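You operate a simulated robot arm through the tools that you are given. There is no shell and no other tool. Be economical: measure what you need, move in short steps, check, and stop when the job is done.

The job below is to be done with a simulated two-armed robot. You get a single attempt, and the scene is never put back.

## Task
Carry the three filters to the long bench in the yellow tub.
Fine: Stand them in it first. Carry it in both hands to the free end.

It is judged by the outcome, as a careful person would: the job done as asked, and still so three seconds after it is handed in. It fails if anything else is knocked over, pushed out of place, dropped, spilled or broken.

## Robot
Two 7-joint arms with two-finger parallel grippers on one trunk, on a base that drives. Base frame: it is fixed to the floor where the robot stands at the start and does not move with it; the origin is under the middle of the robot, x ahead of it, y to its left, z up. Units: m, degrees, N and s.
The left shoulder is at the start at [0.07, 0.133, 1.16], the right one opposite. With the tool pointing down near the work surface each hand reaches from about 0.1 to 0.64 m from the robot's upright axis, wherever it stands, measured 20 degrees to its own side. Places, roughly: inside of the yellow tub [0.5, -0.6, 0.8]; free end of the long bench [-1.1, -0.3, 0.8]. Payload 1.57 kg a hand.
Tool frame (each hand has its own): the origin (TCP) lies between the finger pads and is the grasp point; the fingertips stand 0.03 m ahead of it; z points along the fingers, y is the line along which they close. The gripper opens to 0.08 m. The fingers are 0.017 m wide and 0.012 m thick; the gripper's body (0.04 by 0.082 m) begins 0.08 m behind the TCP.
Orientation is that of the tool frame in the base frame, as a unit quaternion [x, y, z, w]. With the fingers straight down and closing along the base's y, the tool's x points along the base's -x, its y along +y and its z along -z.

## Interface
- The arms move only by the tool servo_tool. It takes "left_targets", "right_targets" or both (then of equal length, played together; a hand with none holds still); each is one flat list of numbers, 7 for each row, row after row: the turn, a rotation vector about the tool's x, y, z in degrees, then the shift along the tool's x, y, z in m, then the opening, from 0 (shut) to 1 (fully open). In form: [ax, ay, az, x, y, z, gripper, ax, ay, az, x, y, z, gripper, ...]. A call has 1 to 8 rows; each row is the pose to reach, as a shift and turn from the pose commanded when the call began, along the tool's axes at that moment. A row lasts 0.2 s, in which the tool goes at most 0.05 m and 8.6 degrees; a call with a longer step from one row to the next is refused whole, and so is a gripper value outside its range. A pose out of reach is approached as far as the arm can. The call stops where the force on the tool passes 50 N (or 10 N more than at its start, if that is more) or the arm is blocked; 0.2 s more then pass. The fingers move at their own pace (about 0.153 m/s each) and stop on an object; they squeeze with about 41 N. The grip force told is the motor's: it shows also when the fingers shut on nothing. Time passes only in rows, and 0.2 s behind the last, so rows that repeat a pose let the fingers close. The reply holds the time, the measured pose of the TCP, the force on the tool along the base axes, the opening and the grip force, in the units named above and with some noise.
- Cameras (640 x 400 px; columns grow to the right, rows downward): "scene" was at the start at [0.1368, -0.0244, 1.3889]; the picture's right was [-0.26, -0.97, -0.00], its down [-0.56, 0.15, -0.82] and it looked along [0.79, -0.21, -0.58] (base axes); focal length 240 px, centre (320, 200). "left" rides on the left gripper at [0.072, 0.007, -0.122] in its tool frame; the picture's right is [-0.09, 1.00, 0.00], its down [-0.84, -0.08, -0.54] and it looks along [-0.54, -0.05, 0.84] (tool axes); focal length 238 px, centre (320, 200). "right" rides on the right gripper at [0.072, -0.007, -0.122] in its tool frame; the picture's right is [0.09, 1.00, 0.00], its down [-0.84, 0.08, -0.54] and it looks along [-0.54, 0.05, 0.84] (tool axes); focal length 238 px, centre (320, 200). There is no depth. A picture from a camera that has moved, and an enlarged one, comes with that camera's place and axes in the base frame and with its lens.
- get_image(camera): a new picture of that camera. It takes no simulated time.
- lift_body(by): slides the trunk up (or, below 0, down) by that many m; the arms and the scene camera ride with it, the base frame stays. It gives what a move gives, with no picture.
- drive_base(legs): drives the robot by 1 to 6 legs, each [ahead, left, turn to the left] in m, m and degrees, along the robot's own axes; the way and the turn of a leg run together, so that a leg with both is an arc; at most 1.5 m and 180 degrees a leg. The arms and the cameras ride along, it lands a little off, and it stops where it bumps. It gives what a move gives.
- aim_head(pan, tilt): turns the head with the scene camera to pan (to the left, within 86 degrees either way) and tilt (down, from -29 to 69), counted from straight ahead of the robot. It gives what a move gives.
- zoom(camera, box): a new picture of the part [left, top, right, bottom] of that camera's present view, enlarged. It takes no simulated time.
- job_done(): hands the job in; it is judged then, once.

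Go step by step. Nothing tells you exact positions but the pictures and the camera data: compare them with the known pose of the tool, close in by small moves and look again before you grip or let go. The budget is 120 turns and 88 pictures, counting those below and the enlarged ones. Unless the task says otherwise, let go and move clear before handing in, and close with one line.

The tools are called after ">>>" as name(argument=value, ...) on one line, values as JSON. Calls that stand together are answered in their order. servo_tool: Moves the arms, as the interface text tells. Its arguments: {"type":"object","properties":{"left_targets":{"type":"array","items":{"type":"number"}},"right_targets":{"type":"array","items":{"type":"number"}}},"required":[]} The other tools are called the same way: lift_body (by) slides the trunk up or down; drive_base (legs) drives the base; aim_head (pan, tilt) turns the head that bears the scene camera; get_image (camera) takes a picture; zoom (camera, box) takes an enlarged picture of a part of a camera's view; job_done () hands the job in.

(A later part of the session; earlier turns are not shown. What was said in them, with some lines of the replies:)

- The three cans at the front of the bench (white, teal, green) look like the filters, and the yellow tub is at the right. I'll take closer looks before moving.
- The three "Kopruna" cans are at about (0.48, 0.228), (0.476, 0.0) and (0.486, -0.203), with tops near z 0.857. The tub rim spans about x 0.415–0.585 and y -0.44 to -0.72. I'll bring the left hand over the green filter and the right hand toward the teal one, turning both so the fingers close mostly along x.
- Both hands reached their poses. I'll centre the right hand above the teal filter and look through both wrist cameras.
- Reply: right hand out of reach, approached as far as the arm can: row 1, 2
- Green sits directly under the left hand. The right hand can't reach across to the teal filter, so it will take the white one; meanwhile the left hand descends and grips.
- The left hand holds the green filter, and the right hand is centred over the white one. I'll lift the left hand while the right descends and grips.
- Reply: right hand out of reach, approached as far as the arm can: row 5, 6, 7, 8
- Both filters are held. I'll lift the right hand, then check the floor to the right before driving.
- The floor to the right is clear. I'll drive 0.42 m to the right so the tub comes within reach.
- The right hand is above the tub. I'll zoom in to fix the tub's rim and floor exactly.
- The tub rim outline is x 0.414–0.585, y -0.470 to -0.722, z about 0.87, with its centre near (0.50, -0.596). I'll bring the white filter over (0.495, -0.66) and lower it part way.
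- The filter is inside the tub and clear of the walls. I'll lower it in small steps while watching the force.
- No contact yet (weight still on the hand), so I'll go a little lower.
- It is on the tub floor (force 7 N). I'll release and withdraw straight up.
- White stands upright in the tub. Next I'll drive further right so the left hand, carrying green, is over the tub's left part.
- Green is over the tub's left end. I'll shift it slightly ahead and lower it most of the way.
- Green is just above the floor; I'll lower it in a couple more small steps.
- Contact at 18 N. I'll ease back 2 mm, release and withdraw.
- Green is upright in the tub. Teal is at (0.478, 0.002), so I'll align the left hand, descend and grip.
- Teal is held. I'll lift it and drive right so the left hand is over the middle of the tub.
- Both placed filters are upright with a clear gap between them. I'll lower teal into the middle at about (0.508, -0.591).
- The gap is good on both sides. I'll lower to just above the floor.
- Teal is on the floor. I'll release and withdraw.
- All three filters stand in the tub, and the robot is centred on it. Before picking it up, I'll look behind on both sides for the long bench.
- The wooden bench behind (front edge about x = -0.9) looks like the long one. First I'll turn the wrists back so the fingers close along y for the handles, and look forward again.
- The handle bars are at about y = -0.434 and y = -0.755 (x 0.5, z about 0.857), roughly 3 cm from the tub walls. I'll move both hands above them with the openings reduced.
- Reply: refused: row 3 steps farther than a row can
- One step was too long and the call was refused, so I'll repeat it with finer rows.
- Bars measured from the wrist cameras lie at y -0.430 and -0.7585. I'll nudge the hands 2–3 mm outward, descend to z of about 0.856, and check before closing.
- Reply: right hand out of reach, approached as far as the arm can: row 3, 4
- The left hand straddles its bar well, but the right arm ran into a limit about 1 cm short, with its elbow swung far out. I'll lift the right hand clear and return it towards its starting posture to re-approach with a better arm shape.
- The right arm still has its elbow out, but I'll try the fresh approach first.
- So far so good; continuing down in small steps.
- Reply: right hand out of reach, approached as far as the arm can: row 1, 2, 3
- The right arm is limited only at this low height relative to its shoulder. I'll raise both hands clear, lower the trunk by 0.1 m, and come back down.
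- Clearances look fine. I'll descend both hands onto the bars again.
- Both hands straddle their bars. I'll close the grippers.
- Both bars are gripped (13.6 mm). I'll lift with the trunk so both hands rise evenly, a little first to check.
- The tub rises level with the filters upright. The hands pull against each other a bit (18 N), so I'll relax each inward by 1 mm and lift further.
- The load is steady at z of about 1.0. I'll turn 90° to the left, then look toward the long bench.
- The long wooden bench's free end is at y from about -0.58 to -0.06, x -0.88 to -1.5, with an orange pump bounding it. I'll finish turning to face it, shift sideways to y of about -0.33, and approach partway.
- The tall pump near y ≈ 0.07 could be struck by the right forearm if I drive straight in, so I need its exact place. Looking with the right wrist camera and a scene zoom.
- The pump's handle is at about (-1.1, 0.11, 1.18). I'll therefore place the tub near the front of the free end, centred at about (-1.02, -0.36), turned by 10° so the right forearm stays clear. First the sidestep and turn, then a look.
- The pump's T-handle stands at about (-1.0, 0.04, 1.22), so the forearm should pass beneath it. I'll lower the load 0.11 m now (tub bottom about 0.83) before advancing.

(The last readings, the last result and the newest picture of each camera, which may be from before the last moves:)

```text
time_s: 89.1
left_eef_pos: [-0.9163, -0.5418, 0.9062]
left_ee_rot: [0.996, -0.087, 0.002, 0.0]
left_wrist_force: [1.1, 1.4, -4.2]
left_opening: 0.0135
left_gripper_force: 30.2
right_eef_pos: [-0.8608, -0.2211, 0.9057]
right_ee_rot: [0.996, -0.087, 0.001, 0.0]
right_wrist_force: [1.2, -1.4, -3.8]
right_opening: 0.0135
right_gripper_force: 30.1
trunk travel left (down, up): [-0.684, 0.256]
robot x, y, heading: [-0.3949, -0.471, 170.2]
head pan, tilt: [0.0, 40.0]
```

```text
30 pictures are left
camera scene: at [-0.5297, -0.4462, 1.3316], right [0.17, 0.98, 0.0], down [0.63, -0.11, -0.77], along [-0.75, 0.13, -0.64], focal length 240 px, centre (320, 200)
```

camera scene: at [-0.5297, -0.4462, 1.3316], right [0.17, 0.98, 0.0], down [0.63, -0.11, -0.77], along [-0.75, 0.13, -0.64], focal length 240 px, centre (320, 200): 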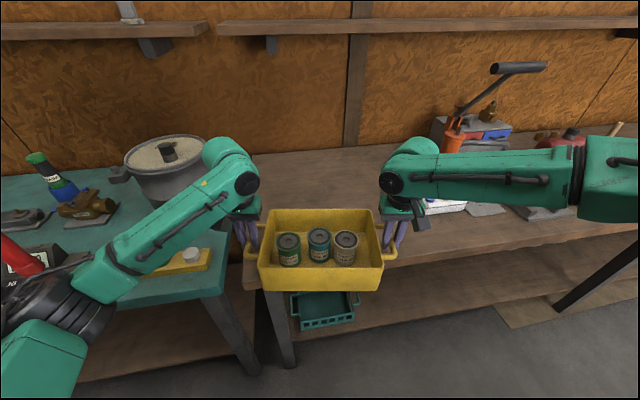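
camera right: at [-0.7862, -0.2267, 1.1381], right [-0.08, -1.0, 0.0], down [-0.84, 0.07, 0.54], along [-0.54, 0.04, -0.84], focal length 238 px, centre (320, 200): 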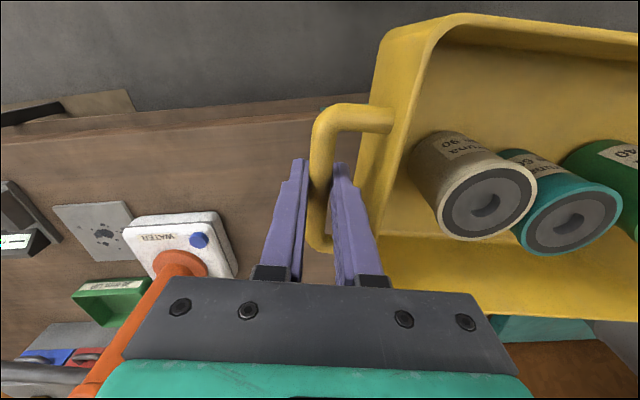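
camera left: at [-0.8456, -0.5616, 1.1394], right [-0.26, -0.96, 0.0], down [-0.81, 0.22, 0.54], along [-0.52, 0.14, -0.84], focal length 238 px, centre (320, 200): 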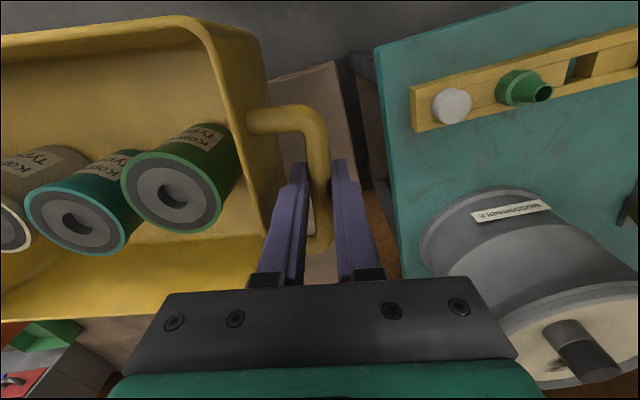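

The view shows the lever clearly and the forearm top at about 1.10. I'll lower 2 cm more for extra clearance, then advance half way and check.

>>> lift_body(by=-0.02)

>>> drive_base(legs=[[0.075, 0, 0]])

>>> get_image(camera="scene")

>>> get_image(camera="right")

```text
time_s: 89.7
left_eef_pos: [-0.9124, -0.5428, 0.892]
left_ee_rot: [0.996, -0.086, -0.004, 0.001]
left_wrist_force: [-2.5, -2.5, 22.7]
left_opening: 0.0137
left_gripper_force: 30.0
right_eef_pos: [-0.8573, -0.2202, 0.8911]
right_ee_rot: [0.996, -0.087, -0.006, 0.0]
right_wrist_force: [-5.0, 3.2, 21.9]
right_opening: 0.0137
right_gripper_force: 30.3
trunk travel left (down, up): [-0.664, 0.276]
robot x, y, heading: [-0.3957, -0.4669, 169.9]
head pan, tilt: [0.0, 40.0]
```

```text
time_s: 90.8
left_eef_pos: [-0.9899, -0.5283, 0.8889]
left_ee_rot: [0.996, -0.086, -0.003, 0.0]
left_wrist_force: [-11.8, 0.7, 20.5]
left_opening: 0.0135
left_gripper_force: 29.5
right_eef_pos: [-0.9324, -0.2071, 0.8878]
right_ee_rot: [0.996, -0.086, -0.004, -0.001]
right_wrist_force: [-3.7, 2.2, 19.2]
right_opening: 0.0135
right_gripper_force: 30.2
trunk travel left (down, up): [-0.664, 0.276]
robot x, y, heading: [-0.47, -0.456, 169.9]
head pan, tilt: [0.0, 40.0]
```

```text
29 pictures are left
camera scene: at [-0.5997, -0.4338, 1.3121], right [0.17, 0.98, 0.0], down [0.63, -0.11, -0.77], along [-0.76, 0.13, -0.64], focal length 240 px, centre (320, 200)
```

scene: 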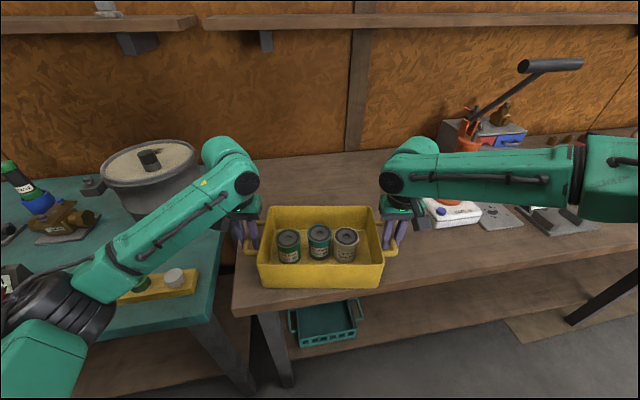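

```text
28 pictures are left
camera right: at [-0.8601, -0.2136, 1.0093], right [-0.08, -1.0, 0.0], down [-0.83, 0.07, 0.55], along [-0.55, 0.04, -0.84], focal length 238 px, centre (320, 200)
```

right: 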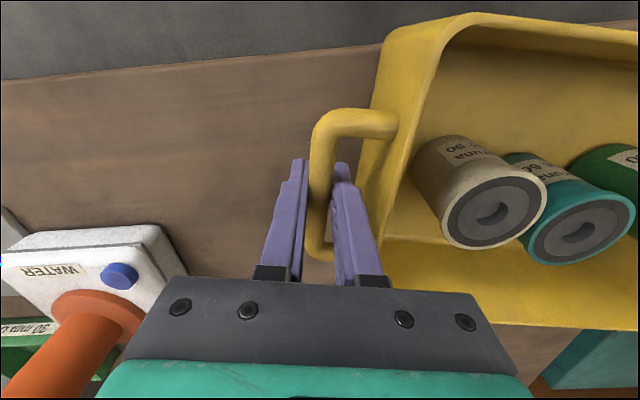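

The bench is higher than expected (about 0.812): the tub has touched down already and slid a little, but all three filters still stand. I'll lift 2.2 cm, advance 4.5 cm more so it sits fully on the bench, and check the pump clearance.

>>> lift_body(by=0.022)

>>> drive_base(legs=[[0.03, 0, 0]])

>>> get_image(camera="scene")

>>> get_image(camera="right")

```text
time_s: 91.5
left_eef_pos: [-0.9921, -0.5283, 0.9083]
left_ee_rot: [0.996, -0.086, -0.001, 0.0]
left_wrist_force: [-0.2, -0.4, -4.5]
left_opening: 0.0137
left_gripper_force: 29.9
right_eef_pos: [-0.9351, -0.2075, 0.908]
right_ee_rot: [0.996, -0.086, 0.0, 0.0]
right_wrist_force: [-0.2, 0.0, -3.5]
right_opening: 0.0137
right_gripper_force: 29.8
trunk travel left (down, up): [-0.686, 0.254]
robot x, y, heading: [-0.4708, -0.4572, 170.1]
head pan, tilt: [0.0, 40.0]
```

```text
time_s: 92.3
left_eef_pos: [-1.0194, -0.5233, 0.9109]
left_ee_rot: [0.996, -0.086, -0.003, 0.0]
left_wrist_force: [1.1, 0.0, -2.8]
left_opening: 0.0134
left_gripper_force: 30.0
right_eef_pos: [-0.9633, -0.2016, 0.9104]
right_ee_rot: [0.996, -0.086, -0.003, 0.0]
right_wrist_force: [-0.7, -0.2, -3.7]
right_opening: 0.0136
right_gripper_force: 29.6
trunk travel left (down, up): [-0.686, 0.254]
robot x, y, heading: [-0.5014, -0.4469, 170.1]
head pan, tilt: [0.0, 40.0]
```

```text
27 pictures are left
camera scene: at [-0.629, -0.4285, 1.3341], right [0.17, 0.98, 0.0], down [0.63, -0.11, -0.77], along [-0.76, 0.13, -0.64], focal length 240 px, centre (320, 200)
```

scene: 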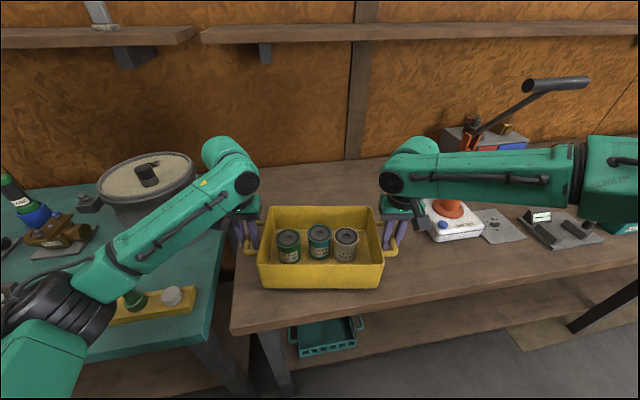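

```text
26 pictures are left
camera right: at [-0.8894, -0.2083, 1.0313], right [-0.08, -1.0, 0.0], down [-0.83, 0.07, 0.55], along [-0.55, 0.04, -0.84], focal length 238 px, centre (320, 200)
```

right: 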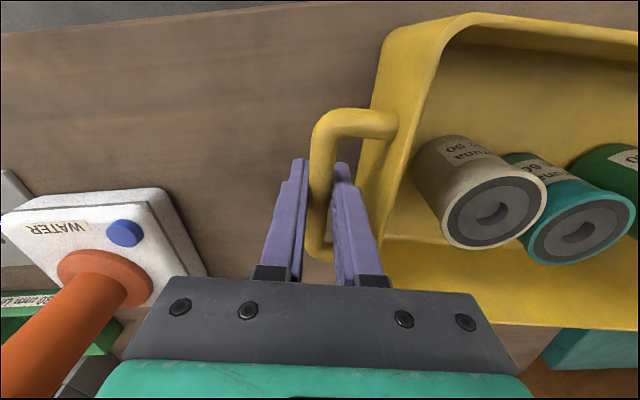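

Clearance to the pump is still about 9 cm, and the tub is 2 cm inside the bench edge. I'll advance another 2.5 cm, then lower in small steps.

>>> drive_base(legs=[[0.025, 0, 0]])

>>> lift_body(by=-0.016)

```text
time_s: 93.1
left_eef_pos: [-1.0424, -0.5203, 0.9101]
left_ee_rot: [0.996, -0.086, -0.002, 0.0]
left_wrist_force: [0.8, 0.7, -3.7]
left_opening: 0.0133
left_gripper_force: 30.1
right_eef_pos: [-0.9875, -0.1984, 0.9102]
right_ee_rot: [0.996, -0.086, -0.003, 0.0]
right_wrist_force: [-0.1, -0.6, -2.7]
right_opening: 0.0133
right_gripper_force: 30.3
trunk travel left (down, up): [-0.686, 0.254]
robot x, y, heading: [-0.529, -0.4416, 169.9]
head pan, tilt: [0.0, 40.0]
```

```text
time_s: 93.7
left_eef_pos: [-1.0456, -0.5196, 0.8931]
left_ee_rot: [0.996, -0.087, 0.0, 0.0]
left_wrist_force: [0.3, 0.2, -4.5]
left_opening: 0.0136
left_gripper_force: 29.8
right_eef_pos: [-0.9896, -0.1966, 0.8928]
right_ee_rot: [0.996, -0.086, -0.001, 0.0]
right_wrist_force: [0.0, -0.7, -4.1]
right_opening: 0.0136
right_gripper_force: 29.8
trunk travel left (down, up): [-0.67, 0.27]
robot x, y, heading: [-0.5265, -0.4448, 170.3]
head pan, tilt: [0.0, 40.0]
```

Not yet touching; I'll lower a few millimetres more.

>>> lift_body(by=-0.003)

```text
time_s: 94.2
left_eef_pos: [-1.046, -0.5189, 0.8894]
left_ee_rot: [0.996, -0.087, -0.001, 0.0]
left_wrist_force: [-0.2, 0.5, -4.2]
left_opening: 0.0137
left_gripper_force: 30.0
right_eef_pos: [-0.9898, -0.1969, 0.8905]
right_ee_rot: [0.996, -0.086, -0.001, 0.0]
right_wrist_force: [-1.4, 0.4, -3.8]
right_opening: 0.0134
right_gripper_force: 29.8
trunk travel left (down, up): [-0.667, 0.273]
robot x, y, heading: [-0.5266, -0.4475, 170.1]
head pan, tilt: [0.0, 40.0]
```

>>> lift_body(by=-0.003)

```text
time_s: 94.8
left_eef_pos: [-1.045, -0.5194, 0.8888]
left_ee_rot: [0.996, -0.087, -0.003, -0.001]
left_wrist_force: [-1.8, -0.1, 6.8]
left_opening: 0.0134
left_gripper_force: 30.2
right_eef_pos: [-0.9895, -0.1963, 0.8882]
right_ee_rot: [0.996, -0.086, -0.003, 0.0]
right_wrist_force: [-2.8, 1.3, 6.6]
right_opening: 0.0135
right_gripper_force: 30.7
trunk travel left (down, up): [-0.664, 0.276]
robot x, y, heading: [-0.5219, -0.4461, 169.9]
head pan, tilt: [0.0, 40.0]
```

The tub is seated (about 7 N upward on each hand). A quick check before letting go.

>>> get_image(camera="scene")

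>>> get_image(camera="right")

>>> get_image(camera="left")

```text
25 pictures are left
camera scene: at [-0.6559, -0.4237, 1.3121], right [0.17, 0.98, 0.0], down [0.63, -0.11, -0.77], along [-0.75, 0.13, -0.64], focal length 240 px, centre (320, 200)
```

scene: 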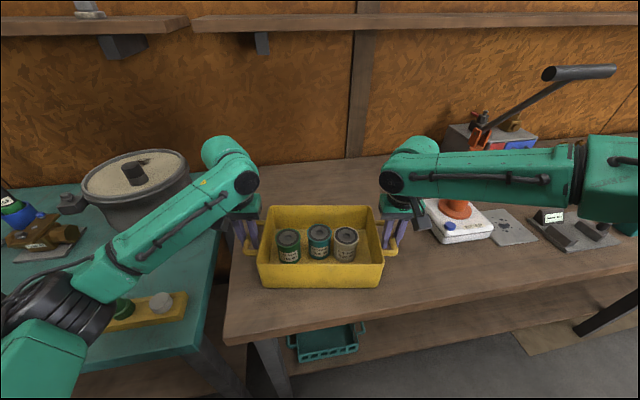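

```text
24 pictures are left
camera right: at [-0.916, -0.2036, 1.0094], right [-0.08, -1.0, 0.0], down [-0.83, 0.07, 0.55], along [-0.55, 0.04, -0.84], focal length 238 px, centre (320, 200)
```

right: 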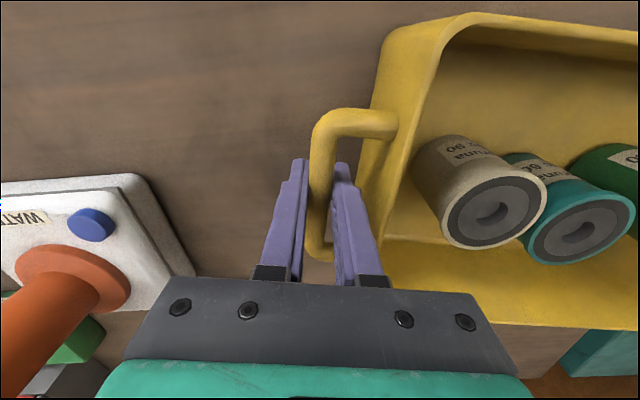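

```text
23 pictures are left
camera left: at [-0.9752, -0.5387, 1.0107], right [-0.26, -0.97, 0.0], down [-0.81, 0.22, 0.55], along [-0.53, 0.14, -0.84], focal length 238 px, centre (320, 200)
```

left: 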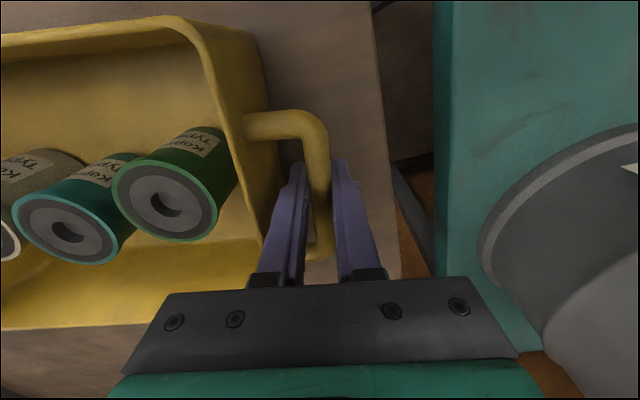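

The tub rests fully on the bench, clear of the pump and pot. I'll open the grippers, rise clear of the bars, then back off.

>>> servo_tool(left_targets=[0, 0, 0, 0, 0, 0, 0.4, 0, 0, 0, 0, 0, 0, 0.4, 0, 0, 0, 0, 0, -0.01, 0.4, 0, 0, 0, 0, 0, -0.025, 0.4, 0, 0, 0, 0, 0, -0.04, 0.4, 0, 0, 0, 0, 0, -0.055, 0.4, 0, 0, 0, 0, 0, -0.065, 0.4], right_targets=[0, 0, 0, 0, 0, 0, 0.4, 0, 0, 0, 0, 0, 0, 0.4, 0, 0, 0, 0, 0, -0.01, 0.4, 0, 0, 0, 0, 0, -0.025, 0.4, 0, 0, 0, 0, 0, -0.04, 0.4, 0, 0, 0, 0, 0, -0.055, 0.4, 0, 0, 0, 0, 0, -0.065, 0.4])

>>> get_image(camera="left")

>>> get_image(camera="scene")

```text
time_s: 96.4
left_eef_pos: [-1.0443, -0.5196, 0.9533]
left_ee_rot: [0.996, -0.085, -0.001, 0.0]
left_wrist_force: [-1.0, 0.0, -0.3]
left_opening: 0.0321
left_gripper_force: 0.2
right_eef_pos: [-0.9883, -0.1976, 0.9532]
right_ee_rot: [0.996, -0.086, -0.002, 0.0]
right_wrist_force: [0.0, -0.1, 1.0]
right_opening: 0.0319
right_gripper_force: 0.1
trunk travel left (down, up): [-0.664, 0.276]
robot x, y, heading: [-0.5215, -0.4449, 170.2]
head pan, tilt: [0.0, 40.0]
```

```text
22 pictures are left
camera left: at [-0.9751, -0.5388, 1.0749], right [-0.26, -0.97, 0.0], down [-0.81, 0.22, 0.54], along [-0.53, 0.14, -0.84], focal length 238 px, centre (320, 200)
```

left: 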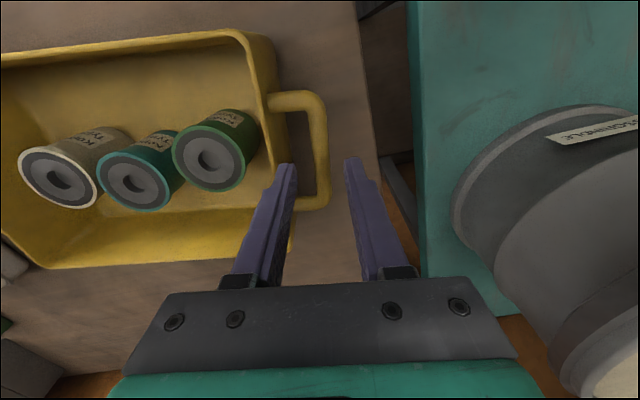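

```text
21 pictures are left
camera scene: at [-0.6561, -0.4237, 1.3117], right [0.17, 0.98, 0.0], down [0.63, -0.11, -0.77], along [-0.75, 0.13, -0.64], focal length 240 px, centre (320, 200)
```

scene: 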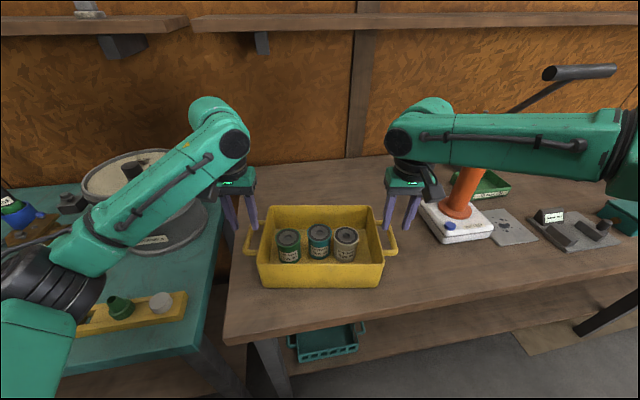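

The hands are free and above the rim, and all filters stand. I'll back straight off and take a final look.

>>> drive_base(legs=[[-0.3, 0, 0]])

>>> get_image(camera="scene")

```text
time_s: 98.4
left_eef_pos: [-0.7488, -0.572, 0.9518]
left_ee_rot: [0.996, -0.087, -0.001, 0.0]
left_wrist_force: [-0.1, 0.0, -0.4]
left_opening: 0.0322
left_gripper_force: 0.0
right_eef_pos: [-0.6928, -0.2499, 0.9516]
right_ee_rot: [0.996, -0.087, -0.002, 0.0]
right_wrist_force: [0.3, 0.0, -0.6]
right_opening: 0.0322
right_gripper_force: 0.1
trunk travel left (down, up): [-0.664, 0.276]
robot x, y, heading: [-0.2269, -0.4975, 169.7]
head pan, tilt: [0.0, 40.0]
```

```text
20 pictures are left
camera scene: at [-0.3605, -0.4759, 1.3116], right [0.17, 0.98, 0.0], down [0.63, -0.11, -0.77], along [-0.75, 0.13, -0.64], focal length 240 px, centre (320, 200)
```

scene: 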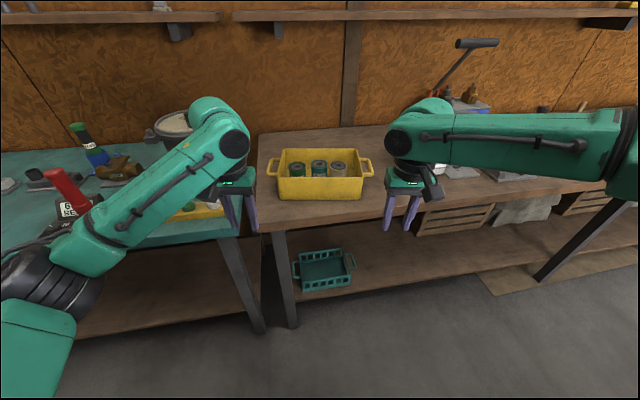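

The tub stands fully on the free end of the long bench with all three filters upright. The robot is clear and nothing else has moved, so I'm handing in.

>>> job_done()

```text
The job is handed in.
```

The yellow tub is on the free end of the long bench with all three filters standing upright in it. It was carried there in both hands, and the robot has let go and backed clear. On the way in the tub touched down early and slid about 7 cm along the bench; nothing tipped.
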